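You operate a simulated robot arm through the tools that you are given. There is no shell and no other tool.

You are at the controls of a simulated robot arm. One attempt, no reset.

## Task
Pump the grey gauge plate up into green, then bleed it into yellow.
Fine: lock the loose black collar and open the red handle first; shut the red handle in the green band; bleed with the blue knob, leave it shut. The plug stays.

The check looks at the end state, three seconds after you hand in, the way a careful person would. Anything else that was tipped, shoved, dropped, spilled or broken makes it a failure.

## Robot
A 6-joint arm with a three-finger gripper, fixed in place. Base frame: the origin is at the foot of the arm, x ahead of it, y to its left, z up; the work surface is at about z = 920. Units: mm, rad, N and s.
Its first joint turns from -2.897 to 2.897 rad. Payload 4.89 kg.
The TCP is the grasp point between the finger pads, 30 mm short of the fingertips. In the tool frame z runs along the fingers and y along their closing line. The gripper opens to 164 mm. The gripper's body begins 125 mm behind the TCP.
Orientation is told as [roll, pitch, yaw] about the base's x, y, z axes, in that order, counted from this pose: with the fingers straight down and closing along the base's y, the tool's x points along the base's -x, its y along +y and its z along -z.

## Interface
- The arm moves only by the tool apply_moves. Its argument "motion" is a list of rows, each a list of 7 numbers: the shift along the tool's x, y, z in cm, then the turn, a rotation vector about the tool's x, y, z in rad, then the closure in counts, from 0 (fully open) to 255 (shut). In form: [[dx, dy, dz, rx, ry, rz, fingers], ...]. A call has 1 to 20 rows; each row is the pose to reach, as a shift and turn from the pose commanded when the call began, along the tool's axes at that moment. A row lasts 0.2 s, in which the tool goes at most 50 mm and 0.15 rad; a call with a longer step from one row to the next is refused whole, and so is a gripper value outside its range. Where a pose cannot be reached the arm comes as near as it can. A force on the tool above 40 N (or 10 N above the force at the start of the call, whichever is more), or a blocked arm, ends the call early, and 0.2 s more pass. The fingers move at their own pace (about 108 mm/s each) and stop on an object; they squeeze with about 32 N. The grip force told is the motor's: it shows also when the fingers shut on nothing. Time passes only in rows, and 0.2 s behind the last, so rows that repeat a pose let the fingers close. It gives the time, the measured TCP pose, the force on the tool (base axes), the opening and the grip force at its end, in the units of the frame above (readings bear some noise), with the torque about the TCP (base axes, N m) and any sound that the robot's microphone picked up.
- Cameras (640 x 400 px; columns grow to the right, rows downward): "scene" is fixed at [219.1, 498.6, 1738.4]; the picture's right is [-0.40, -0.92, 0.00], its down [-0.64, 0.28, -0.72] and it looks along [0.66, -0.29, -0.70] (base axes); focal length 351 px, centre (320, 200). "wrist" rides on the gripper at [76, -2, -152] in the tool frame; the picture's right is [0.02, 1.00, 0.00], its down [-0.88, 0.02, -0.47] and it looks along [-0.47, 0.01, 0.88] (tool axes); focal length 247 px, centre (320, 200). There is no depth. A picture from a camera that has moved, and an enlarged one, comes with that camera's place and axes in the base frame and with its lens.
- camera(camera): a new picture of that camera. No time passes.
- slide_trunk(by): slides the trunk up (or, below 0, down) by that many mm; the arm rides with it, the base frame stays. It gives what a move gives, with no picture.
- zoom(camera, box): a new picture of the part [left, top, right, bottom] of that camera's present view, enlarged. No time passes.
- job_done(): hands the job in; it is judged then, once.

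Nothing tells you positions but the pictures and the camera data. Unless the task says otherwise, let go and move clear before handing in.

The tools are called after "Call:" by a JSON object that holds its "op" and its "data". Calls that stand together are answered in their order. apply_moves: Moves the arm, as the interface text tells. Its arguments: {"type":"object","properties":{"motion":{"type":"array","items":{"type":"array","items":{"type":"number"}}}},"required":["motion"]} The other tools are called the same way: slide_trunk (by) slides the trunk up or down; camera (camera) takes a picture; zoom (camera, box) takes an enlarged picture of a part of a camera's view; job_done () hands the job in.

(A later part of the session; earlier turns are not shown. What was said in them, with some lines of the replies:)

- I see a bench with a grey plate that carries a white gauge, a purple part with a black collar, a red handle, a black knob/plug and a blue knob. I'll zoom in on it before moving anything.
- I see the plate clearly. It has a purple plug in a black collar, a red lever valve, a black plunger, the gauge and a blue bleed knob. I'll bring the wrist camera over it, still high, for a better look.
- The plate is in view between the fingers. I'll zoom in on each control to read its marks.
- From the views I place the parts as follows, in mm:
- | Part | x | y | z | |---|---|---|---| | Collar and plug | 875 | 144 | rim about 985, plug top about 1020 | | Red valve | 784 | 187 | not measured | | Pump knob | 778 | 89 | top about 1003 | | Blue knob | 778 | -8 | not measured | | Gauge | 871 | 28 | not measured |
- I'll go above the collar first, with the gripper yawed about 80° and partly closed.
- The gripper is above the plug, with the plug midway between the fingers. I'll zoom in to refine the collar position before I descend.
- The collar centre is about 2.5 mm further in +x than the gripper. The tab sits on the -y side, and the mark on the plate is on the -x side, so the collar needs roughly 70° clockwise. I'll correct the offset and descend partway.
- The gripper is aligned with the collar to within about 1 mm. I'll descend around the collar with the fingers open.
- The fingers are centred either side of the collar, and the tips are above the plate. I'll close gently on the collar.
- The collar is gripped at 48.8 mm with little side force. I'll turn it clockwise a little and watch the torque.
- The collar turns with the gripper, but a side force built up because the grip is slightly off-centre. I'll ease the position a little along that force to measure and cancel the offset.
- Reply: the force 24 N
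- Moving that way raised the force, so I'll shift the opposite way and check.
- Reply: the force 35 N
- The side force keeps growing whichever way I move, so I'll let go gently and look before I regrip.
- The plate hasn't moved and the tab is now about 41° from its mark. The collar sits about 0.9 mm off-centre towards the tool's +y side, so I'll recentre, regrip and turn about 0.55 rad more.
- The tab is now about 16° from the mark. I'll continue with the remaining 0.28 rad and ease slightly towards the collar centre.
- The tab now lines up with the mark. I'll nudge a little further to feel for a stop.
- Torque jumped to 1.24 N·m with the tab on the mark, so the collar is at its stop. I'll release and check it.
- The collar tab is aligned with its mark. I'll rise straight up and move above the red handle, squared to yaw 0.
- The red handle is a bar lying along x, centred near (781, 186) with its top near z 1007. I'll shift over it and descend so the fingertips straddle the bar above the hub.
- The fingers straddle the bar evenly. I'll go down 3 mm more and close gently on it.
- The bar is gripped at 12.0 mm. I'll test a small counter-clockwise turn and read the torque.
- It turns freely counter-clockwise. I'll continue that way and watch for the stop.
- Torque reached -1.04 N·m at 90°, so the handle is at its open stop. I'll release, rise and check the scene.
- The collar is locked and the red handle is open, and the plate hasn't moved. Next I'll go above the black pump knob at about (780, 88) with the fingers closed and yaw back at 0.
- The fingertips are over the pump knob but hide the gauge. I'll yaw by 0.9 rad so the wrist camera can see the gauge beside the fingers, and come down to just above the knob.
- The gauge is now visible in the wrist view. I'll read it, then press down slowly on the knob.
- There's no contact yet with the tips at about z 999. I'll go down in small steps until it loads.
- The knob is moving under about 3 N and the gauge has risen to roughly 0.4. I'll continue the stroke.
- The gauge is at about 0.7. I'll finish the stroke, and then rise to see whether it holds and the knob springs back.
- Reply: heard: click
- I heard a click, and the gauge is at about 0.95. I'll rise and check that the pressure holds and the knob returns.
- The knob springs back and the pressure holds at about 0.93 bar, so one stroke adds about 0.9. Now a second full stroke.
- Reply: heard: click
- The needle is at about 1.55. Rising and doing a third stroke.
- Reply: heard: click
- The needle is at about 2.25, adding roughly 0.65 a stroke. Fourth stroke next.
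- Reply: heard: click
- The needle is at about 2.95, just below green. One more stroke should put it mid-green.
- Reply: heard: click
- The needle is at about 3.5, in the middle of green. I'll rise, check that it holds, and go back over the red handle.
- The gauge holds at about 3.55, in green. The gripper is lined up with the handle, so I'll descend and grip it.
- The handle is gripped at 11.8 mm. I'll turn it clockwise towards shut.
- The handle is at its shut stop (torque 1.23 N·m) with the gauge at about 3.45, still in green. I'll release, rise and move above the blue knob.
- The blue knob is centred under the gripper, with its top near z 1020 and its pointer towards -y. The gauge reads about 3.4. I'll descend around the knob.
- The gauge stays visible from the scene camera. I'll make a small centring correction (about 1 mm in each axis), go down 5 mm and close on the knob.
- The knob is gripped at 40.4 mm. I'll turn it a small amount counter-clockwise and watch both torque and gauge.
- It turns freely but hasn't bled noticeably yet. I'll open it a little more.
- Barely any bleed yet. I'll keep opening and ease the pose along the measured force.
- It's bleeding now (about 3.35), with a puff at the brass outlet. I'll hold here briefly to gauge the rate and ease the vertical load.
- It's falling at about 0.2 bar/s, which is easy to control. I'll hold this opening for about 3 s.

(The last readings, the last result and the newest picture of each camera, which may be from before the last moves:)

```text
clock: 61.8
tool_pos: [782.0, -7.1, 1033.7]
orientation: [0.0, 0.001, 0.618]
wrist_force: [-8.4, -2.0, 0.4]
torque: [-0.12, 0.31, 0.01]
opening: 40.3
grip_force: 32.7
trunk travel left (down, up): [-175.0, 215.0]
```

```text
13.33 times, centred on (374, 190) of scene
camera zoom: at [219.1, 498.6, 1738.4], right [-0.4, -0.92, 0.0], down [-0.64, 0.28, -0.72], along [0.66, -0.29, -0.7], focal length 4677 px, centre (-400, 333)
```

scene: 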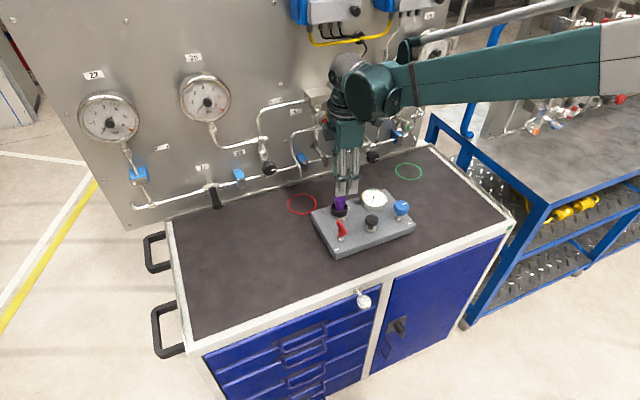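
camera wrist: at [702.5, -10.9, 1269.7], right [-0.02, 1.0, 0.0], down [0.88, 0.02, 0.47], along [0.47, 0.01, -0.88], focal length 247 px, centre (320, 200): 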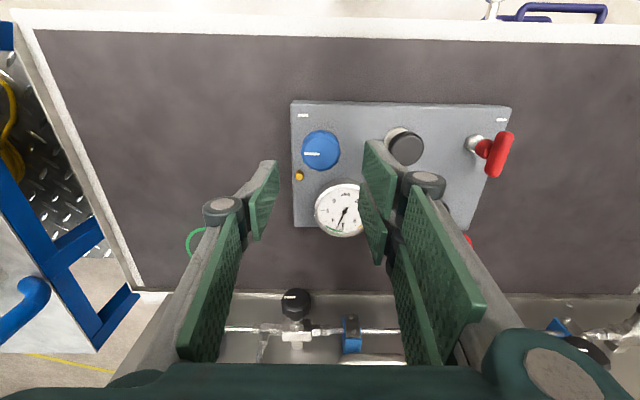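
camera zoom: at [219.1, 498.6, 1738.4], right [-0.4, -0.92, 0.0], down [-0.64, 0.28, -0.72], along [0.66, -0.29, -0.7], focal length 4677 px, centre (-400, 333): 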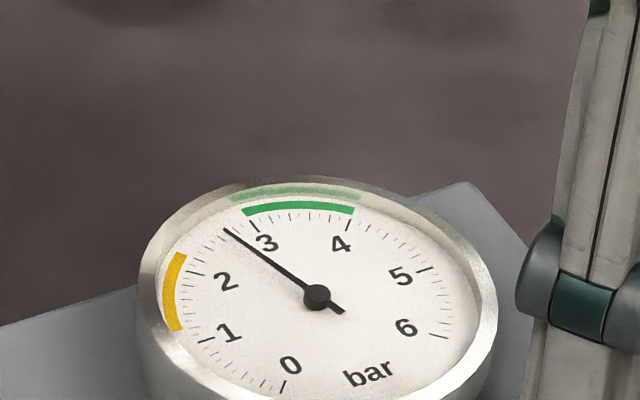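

The gauge is at about 2.65. Holding for another 4 s.

Call:
{"op": "apply_moves", "data": {"motion": [[0.01, 0, 0, 0, 0, 0, 225], [0.01, 0, 0, 0, 0, 0, 225], [0.01, 0, 0, 0, 0, 0, 225], [0.01, 0, 0, 0, 0, 0, 225], [0.01, 0, 0, 0, 0, 0, 225], [0.01, 0, 0, 0, 0, 0, 225], [0.01, 0, 0, 0, 0, 0, 225], [0.01, 0, 0, 0, 0, 0, 225], [0.01, 0, 0, 0, 0, 0, 225], [0.01, 0, 0, 0, 0, 0, 225], [0.01, 0, 0, 0, 0, 0, 225], [0.01, 0, 0, 0, 0, 0, 225], [0.01, 0, 0, 0, 0, 0, 225], [0.01, 0, 0, 0, 0, 0, 225], [0.01, 0, 0, 0, 0, 0, 225], [0.01, 0, 0, 0, 0, 0, 225], [0.01, 0, 0, 0, 0, 0, 225], [0.01, 0, 0, 0, 0, 0, 225], [0.01, 0, 0, 0, 0, 0, 225], [0.01, 0, 0, 0, 0, 0, 225]]}}

Call:
{"op": "zoom", "data": {"camera": "scene", "box": [350, 175, 398, 205]}}

```text
clock: 66.0
tool_pos: [780.2, -8.4, 1031.7]
orientation: [0.0, 0.0, 0.619]
wrist_force: [11.1, 5.9, 6.8]
torque: [0.2, -0.31, 0.0]
opening: 40.5
grip_force: 32.0
trunk travel left (down, up): [-175.0, 215.0]
```

```text
13.33 times, centred on (374, 190) of scene
camera zoom: at [219.1, 498.6, 1738.4], right [-0.4, -0.92, 0.0], down [-0.64, 0.28, -0.72], along [0.66, -0.29, -0.7], focal length 4677 px, centre (-400, 333)
```

zoom: 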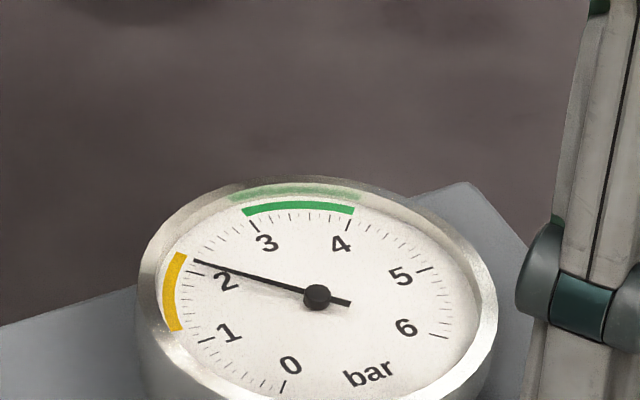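

The gauge is at about 2.15, at the edge of yellow. I'll hold about 3 s more before shutting.

Call:
{"op": "apply_moves", "data": {"motion": [[-0.02, 0, 0, 0, 0, 0, 225], [-0.02, 0, 0, 0, 0, 0, 225], [-0.02, 0, 0, 0, 0, 0, 225], [-0.02, 0, 0, 0, 0, 0, 225], [-0.02, 0, 0, 0, 0, 0, 225], [-0.02, 0, 0, 0, 0, 0, 225], [-0.02, 0, 0, 0, 0, 0, 225], [-0.02, 0, 0, 0, 0, 0, 225], [-0.02, 0, 0, 0, 0, 0, 225], [-0.02, 0, 0, 0, 0, 0, 225], [-0.02, 0, 0, 0, 0, 0, 225], [-0.02, 0, 0, 0, 0, 0, 225], [-0.02, 0, 0, 0, 0, 0, 225]]}}

Call:
{"op": "zoom", "data": {"camera": "scene", "box": [350, 175, 398, 205]}}

```text
clock: 68.8
tool_pos: [780.4, -7.8, 1032.2]
orientation: [-0.001, 0.001, 0.618]
wrist_force: [6.0, 3.5, 3.5]
torque: [0.11, -0.16, -0.01]
opening: 40.4
grip_force: 32.4
trunk travel left (down, up): [-175.0, 215.0]
```

```text
13.33 times, centred on (374, 190) of scene
camera zoom: at [219.1, 498.6, 1738.4], right [-0.4, -0.92, 0.0], down [-0.64, 0.28, -0.72], along [0.66, -0.29, -0.7], focal length 4677 px, centre (-400, 333)
```

zoom: 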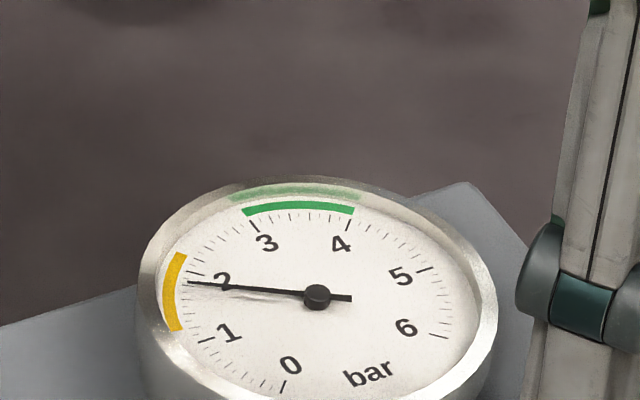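

The gauge is at about 1.85, inside yellow. I'm now shutting the knob clockwise.

Call:
{"op": "apply_moves", "data": {"motion": [[0, 0, 0.02, 0, 0, 0.14, 225], [0, 0, 0.04, 0, 0, 0.28, 225], [0, 0, 0.06, 0, 0, 0.42, 225], [0, 0, 0.08, 0, 0, 0.54, 225]]}}

Call:
{"op": "zoom", "data": {"camera": "scene", "box": [350, 175, 398, 205]}}

```text
clock: 69.8
tool_pos: [781.2, -8.0, 1032.0]
orientation: [-0.001, -0.001, 0.079]
wrist_force: [6.6, 6.0, 21.0]
torque: [0.19, 0.09, 0.06]
opening: 40.4
grip_force: 31.9
trunk travel left (down, up): [-175.0, 215.0]
```

```text
13.33 times, centred on (374, 190) of scene
camera zoom: at [219.1, 498.6, 1738.4], right [-0.4, -0.92, 0.0], down [-0.64, 0.28, -0.72], along [0.66, -0.29, -0.7], focal length 4677 px, centre (-400, 333)
```

zoom: 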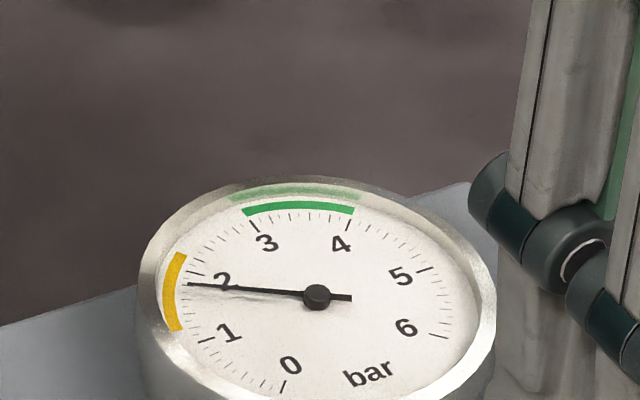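

Vertical load rose to 21 N, so I'll ease up 0.8 mm and finish the last bit of the turn to feel for the shut stop.

Call:
{"op": "apply_moves", "data": {"motion": [[-0.02, 0.02, -0.08, 0, 0, 0.04, 225], [-0.02, 0.02, -0.08, 0, 0, 0.08, 225], [-0.02, 0.02, -0.08, 0, 0, 0.1, 225]]}}

Call:
{"op": "zoom", "data": {"camera": "wrist", "box": [240, 110, 400, 210]}}

Call:
{"op": "zoom", "data": {"camera": "scene", "box": [350, 175, 398, 205]}}

```text
clock: 70.6
tool_pos: [781.3, -6.7, 1031.9]
orientation: [0.0, 0.0, -0.022]
wrist_force: [0.0, 4.7, -0.1]
torque: [0.13, -0.11, 0.44]
opening: 40.5
grip_force: 31.7
trunk travel left (down, up): [-175.0, 215.0]
```

```text
4.00 times, centred on (320, 160) of wrist
camera zoom: at [705.1, -8.7, 1185.1], right [0.0, 1.0, 0.0], down [0.88, 0.0, 0.47], along [0.47, 0.0, -0.88], focal length 988 px, centre (320, 360)
```

zoom: 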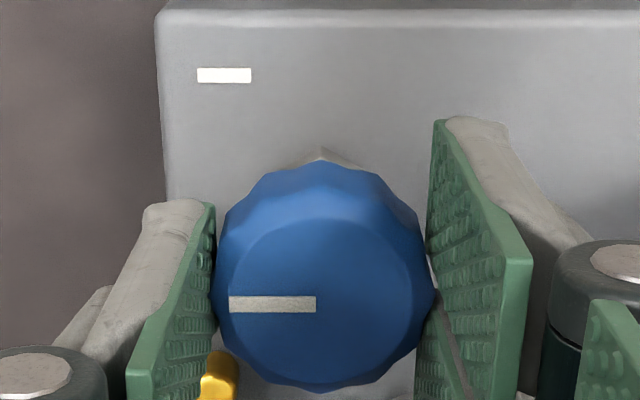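

```text
13.33 times, centred on (374, 190) of scene
camera zoom: at [219.1, 498.6, 1738.4], right [-0.4, -0.92, 0.0], down [-0.64, 0.28, -0.72], along [0.66, -0.29, -0.7], focal length 4677 px, centre (-400, 333)
```

zoom: 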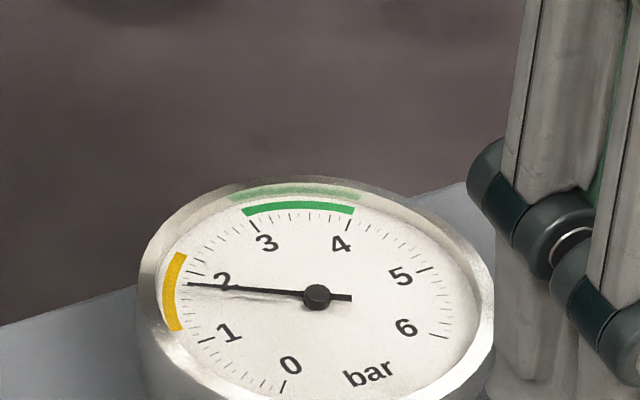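

Torque is rising at the original shut angle. I'll give a tiny extra nudge to seat it, then release and rise.

Call:
{"op": "apply_moves", "data": {"motion": [[0, 0.02, 0, 0, 0, 0.015, 225], [0, 0.02, 0, 0, 0, 0.025, 225]]}}

```text
clock: 71.2
tool_pos: [782.0, -8.2, 1032.3]
orientation: [0.0, 0.0, -0.045]
wrist_force: [0.6, 4.6, -0.7]
torque: [0.06, 0.0, 0.35]
opening: 40.2
grip_force: 31.7
trunk travel left (down, up): [-175.0, 215.0]
```

Call:
{"op": "zoom", "data": {"camera": "wrist", "box": [240, 110, 400, 210]}}

Call:
{"op": "zoom", "data": {"camera": "scene", "box": [350, 175, 430, 225]}}

```text
4.00 times, centred on (320, 160) of wrist
camera zoom: at [705.3, -6.8, 1185.3], right [0.02, 1.0, 0.0], down [0.88, -0.02, 0.47], along [0.47, -0.01, -0.88], focal length 988 px, centre (320, 360)
```

zoom: 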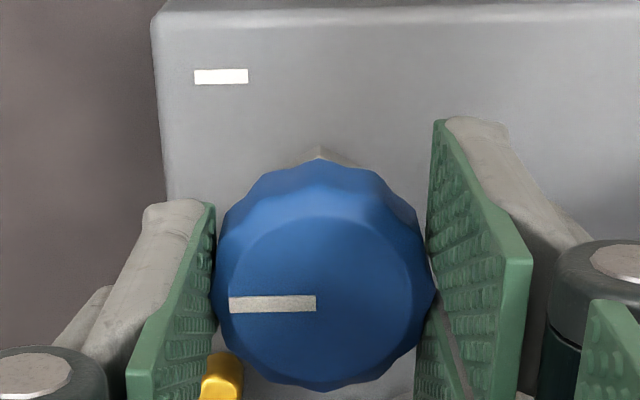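

```text
8.00 times, centred on (390, 200) of scene
camera zoom: at [219.1, 498.6, 1738.4], right [-0.4, -0.92, 0.0], down [-0.64, 0.28, -0.72], along [0.66, -0.29, -0.7], focal length 2806 px, centre (-240, 200)
```

zoom: 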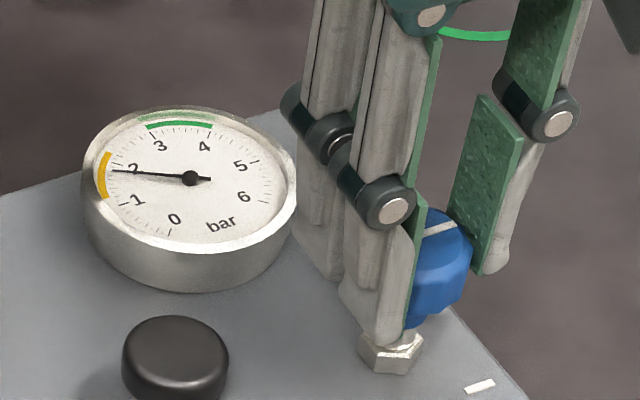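

The pointer is parallel to the plate mark and the knob has stopped following the gripper, so it's seated shut. Releasing and rising.

Call:
{"op": "apply_moves", "data": {"motion": [[0, 0, 0, 0, 0, 0, 205], [0, 0, 0, 0, 0, 0, 175], [0, 0, 0, 0, 0, 0, 155], [0, 0, 0, 0, 0, 0, 155], [0, 0, -3.0, 0, 0, 0, 155], [0, 0, -6.5, 0, 0, 0, 155], [0, 0, -10.0, 0, 0, 0, 155], [0, 0, -13.0, 0, 0, 0, 155], [0, 0, -13.0, 0, 0, 0, 155]]}}

Call:
{"op": "camera", "data": {"camera": "wrist"}}

Call:
{"op": "zoom", "data": {"camera": "scene", "box": [290, 170, 430, 260]}}

Call:
{"op": "zoom", "data": {"camera": "scene", "box": [350, 175, 398, 205]}}

Call:
{"op": "zoom", "data": {"camera": "wrist", "box": [240, 100, 400, 200]}}

```text
clock: 73.2
tool_pos: [780.0, -8.1, 1164.7]
orientation: [0.0, -0.001, -0.046]
wrist_force: [-1.4, -0.5, -0.6]
torque: [0.04, -0.04, -0.01]
opening: 64.4
grip_force: 0.1
trunk travel left (down, up): [-175.0, 215.0]
```

```text
taken
camera wrist: at [704.1, -7.0, 1316.5], right [0.02, 1.0, 0.0], down [0.88, -0.02, 0.47], along [0.47, -0.01, -0.88], focal length 247 px, centre (320, 200)
```

wrist: 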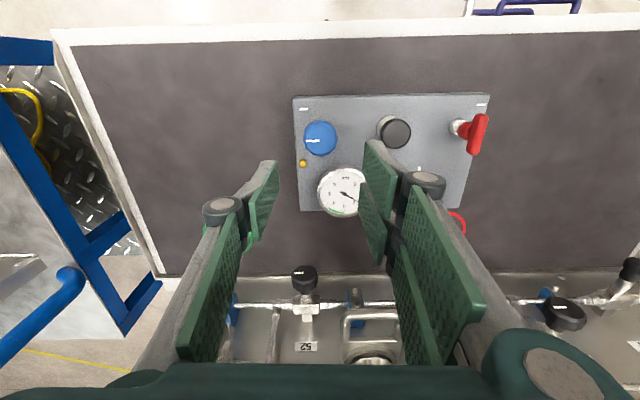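

```text
4.44 times, centred on (360, 215) of scene
camera zoom: at [219.1, 498.6, 1738.4], right [-0.4, -0.92, 0.0], down [-0.64, 0.28, -0.72], along [0.66, -0.29, -0.7], focal length 1559 px, centre (142, 133)
```

zoom: 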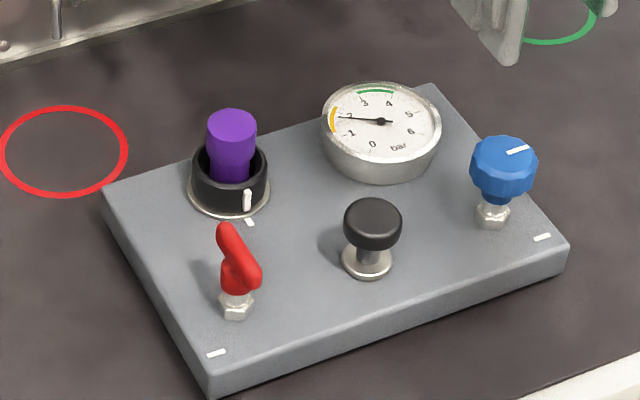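

```text
13.33 times, centred on (374, 190) of scene
camera zoom: at [219.1, 498.6, 1738.4], right [-0.4, -0.92, 0.0], down [-0.64, 0.28, -0.72], along [0.66, -0.29, -0.7], focal length 4677 px, centre (-400, 333)
```

zoom: 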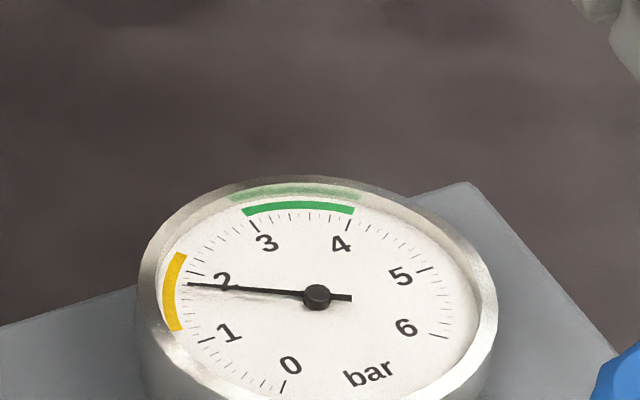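

```text
4.00 times, centred on (320, 150) of wrist
camera zoom: at [704.1, -7.0, 1316.5], right [0.02, 1.0, 0.0], down [0.88, -0.02, 0.47], along [0.47, -0.01, -0.88], focal length 988 px, centre (320, 400)
```

zoom: 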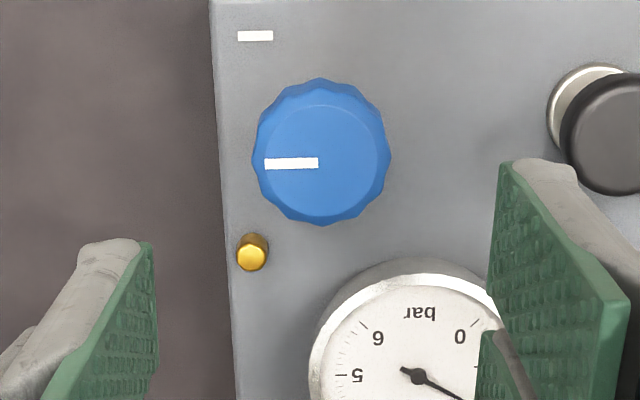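

Everything is released and the gauge reads about 1.82, inside the yellow band. I'll move the arm well clear and wait a few seconds to confirm the reading holds.

Call:
{"op": "apply_moves", "data": {"motion": [[1.0, 1.0, -3.0, 0, 0, 0, 155], [2.0, 2.0, -6.0, 0, 0, 0, 155], [3.0, 3.0, -9.0, 0, 0, 0, 155], [4.0, 4.0, -11.0, 0, 0, 0, 155], [4.0, 4.0, -11.0, 0, 0, 0, 155], [4.0, 4.0, -11.0, 0, 0, 0, 155], [4.0, 4.0, -11.0, 0, 0, 0, 155], [4.0, 4.0, -11.0, 0, 0, 0, 155], [4.0, 4.0, -11.0, 0, 0, 0, 155], [4.0, 4.0, -11.0, 0, 0, 0, 155], [4.0, 4.0, -11.0, 0, 0, 0, 155], [4.0, 4.0, -11.0, 0, 0, 0, 155], [4.0, 4.0, -11.0, 0, 0, 0, 155], [4.0, 4.0, -11.0, 0, 0, 0, 155], [4.0, 4.0, -11.0, 0, 0, 0, 155], [4.0, 4.0, -11.0, 0, 0, 0, 155], [4.0, 4.0, -11.0, 0, 0, 0, 155], [4.0, 4.0, -11.0, 0, 0, 0, 155], [4.0, 4.0, -11.0, 0, 0, 0, 155], [4.0, 4.0, -11.0, 0, 0, 0, 155]]}}

Call:
{"op": "zoom", "data": {"camera": "scene", "box": [350, 175, 398, 205]}}

Call:
{"op": "zoom", "data": {"camera": "scene", "box": [290, 170, 430, 260]}}

Call:
{"op": "camera", "data": {"camera": "scene"}}

Call:
{"op": "camera", "data": {"camera": "wrist"}}

```text
clock: 77.4
tool_pos: [742.7, 33.8, 1272.7]
orientation: [0.001, 0.0, -0.045]
wrist_force: [0.4, -0.5, -0.1]
torque: [-0.03, 0.0, -0.02]
opening: 64.3
grip_force: 0.0
trunk travel left (down, up): [-175.0, 215.0]
```

```text
13.33 times, centred on (374, 190) of scene
camera zoom: at [219.1, 498.6, 1738.4], right [-0.4, -0.92, 0.0], down [-0.64, 0.28, -0.72], along [0.66, -0.29, -0.7], focal length 4677 px, centre (-400, 333)
```

zoom: 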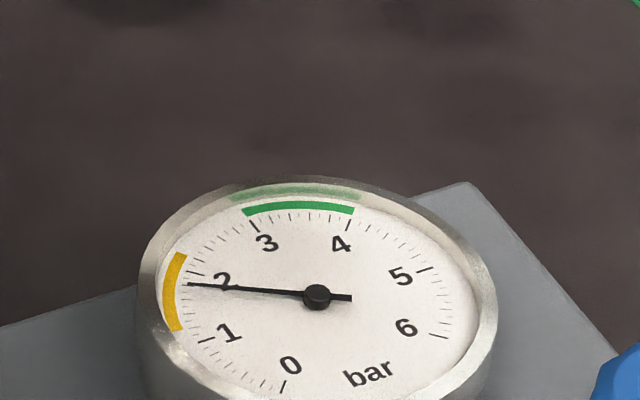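

```text
4.44 times, centred on (360, 215) of scene
camera zoom: at [219.1, 498.6, 1738.4], right [-0.4, -0.92, 0.0], down [-0.64, 0.28, -0.72], along [0.66, -0.29, -0.7], focal length 1559 px, centre (142, 133)
```

zoom: 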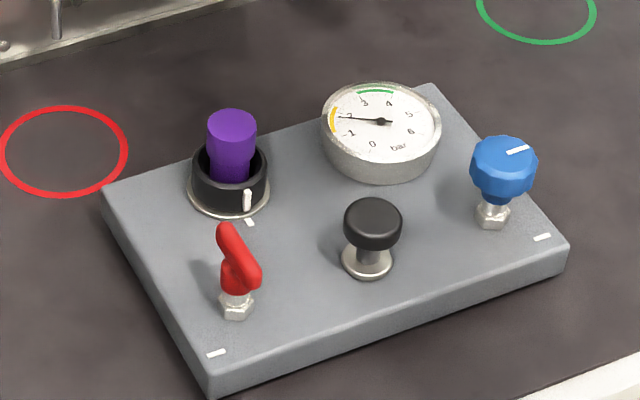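

```text
taken
```

scene: 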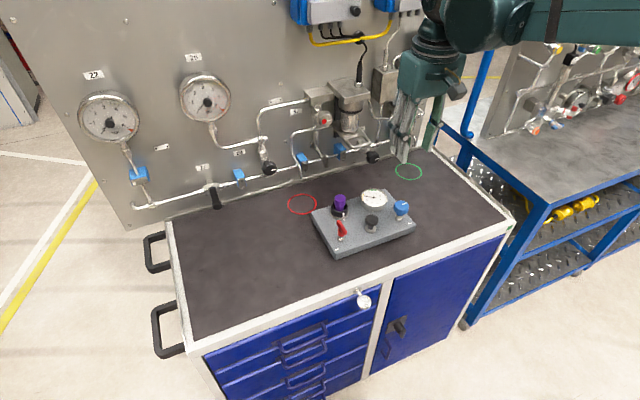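

```text
taken
camera wrist: at [666.8, 34.1, 1425.7], right [0.02, 1.0, 0.0], down [0.88, -0.02, 0.47], along [0.47, -0.01, -0.88], focal length 247 px, centre (320, 200)
```

wrist: 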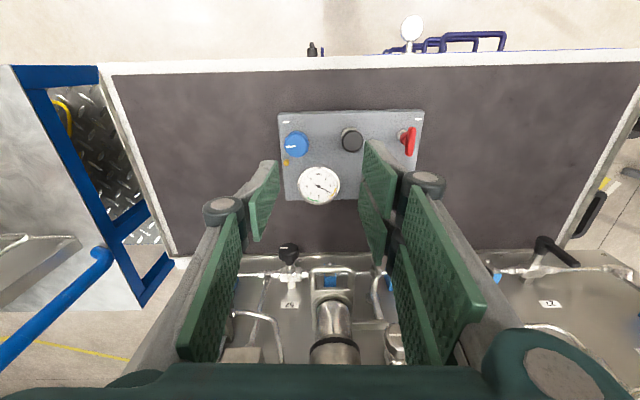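

The gauge has held at about 1.82, in yellow, for over 4 s. The collar tab is on its mark, the red handle and blue knob are shut, the plug is in place and the plate hasn't moved. The arm is clear, so I'm handing in.

Call:
{"op": "job_done", "data": {}}

```text
The job is handed in.
```

The job is handed in, and the gauge needle is in the yellow band at about 1.8 bar. It held there for more than 4 seconds before I handed in.

- **Collar:** I turned the black collar clockwise to its stop, and its tab now lines up with the mark on the plate.
- **Pumping:** with the red handle open, five strokes brought the gauge to about 3.5 bar, in the middle of green.
- **Red handle:** I shut it while the gauge was still in green, at about 3.45 bar.
- **Bleed:** I opened the blue knob until the gauge fell into yellow, then turned it back to shut.
- **Rest of the plate:** the purple plug is still in place, and the plate has not moved in the pictures. I let go of everything and moved the arm clear before handing in.

I read the gauge values from camera pictures, so they are approximate. The blue knob's stop felt softer than the handle's, but its pointer is back where it started.
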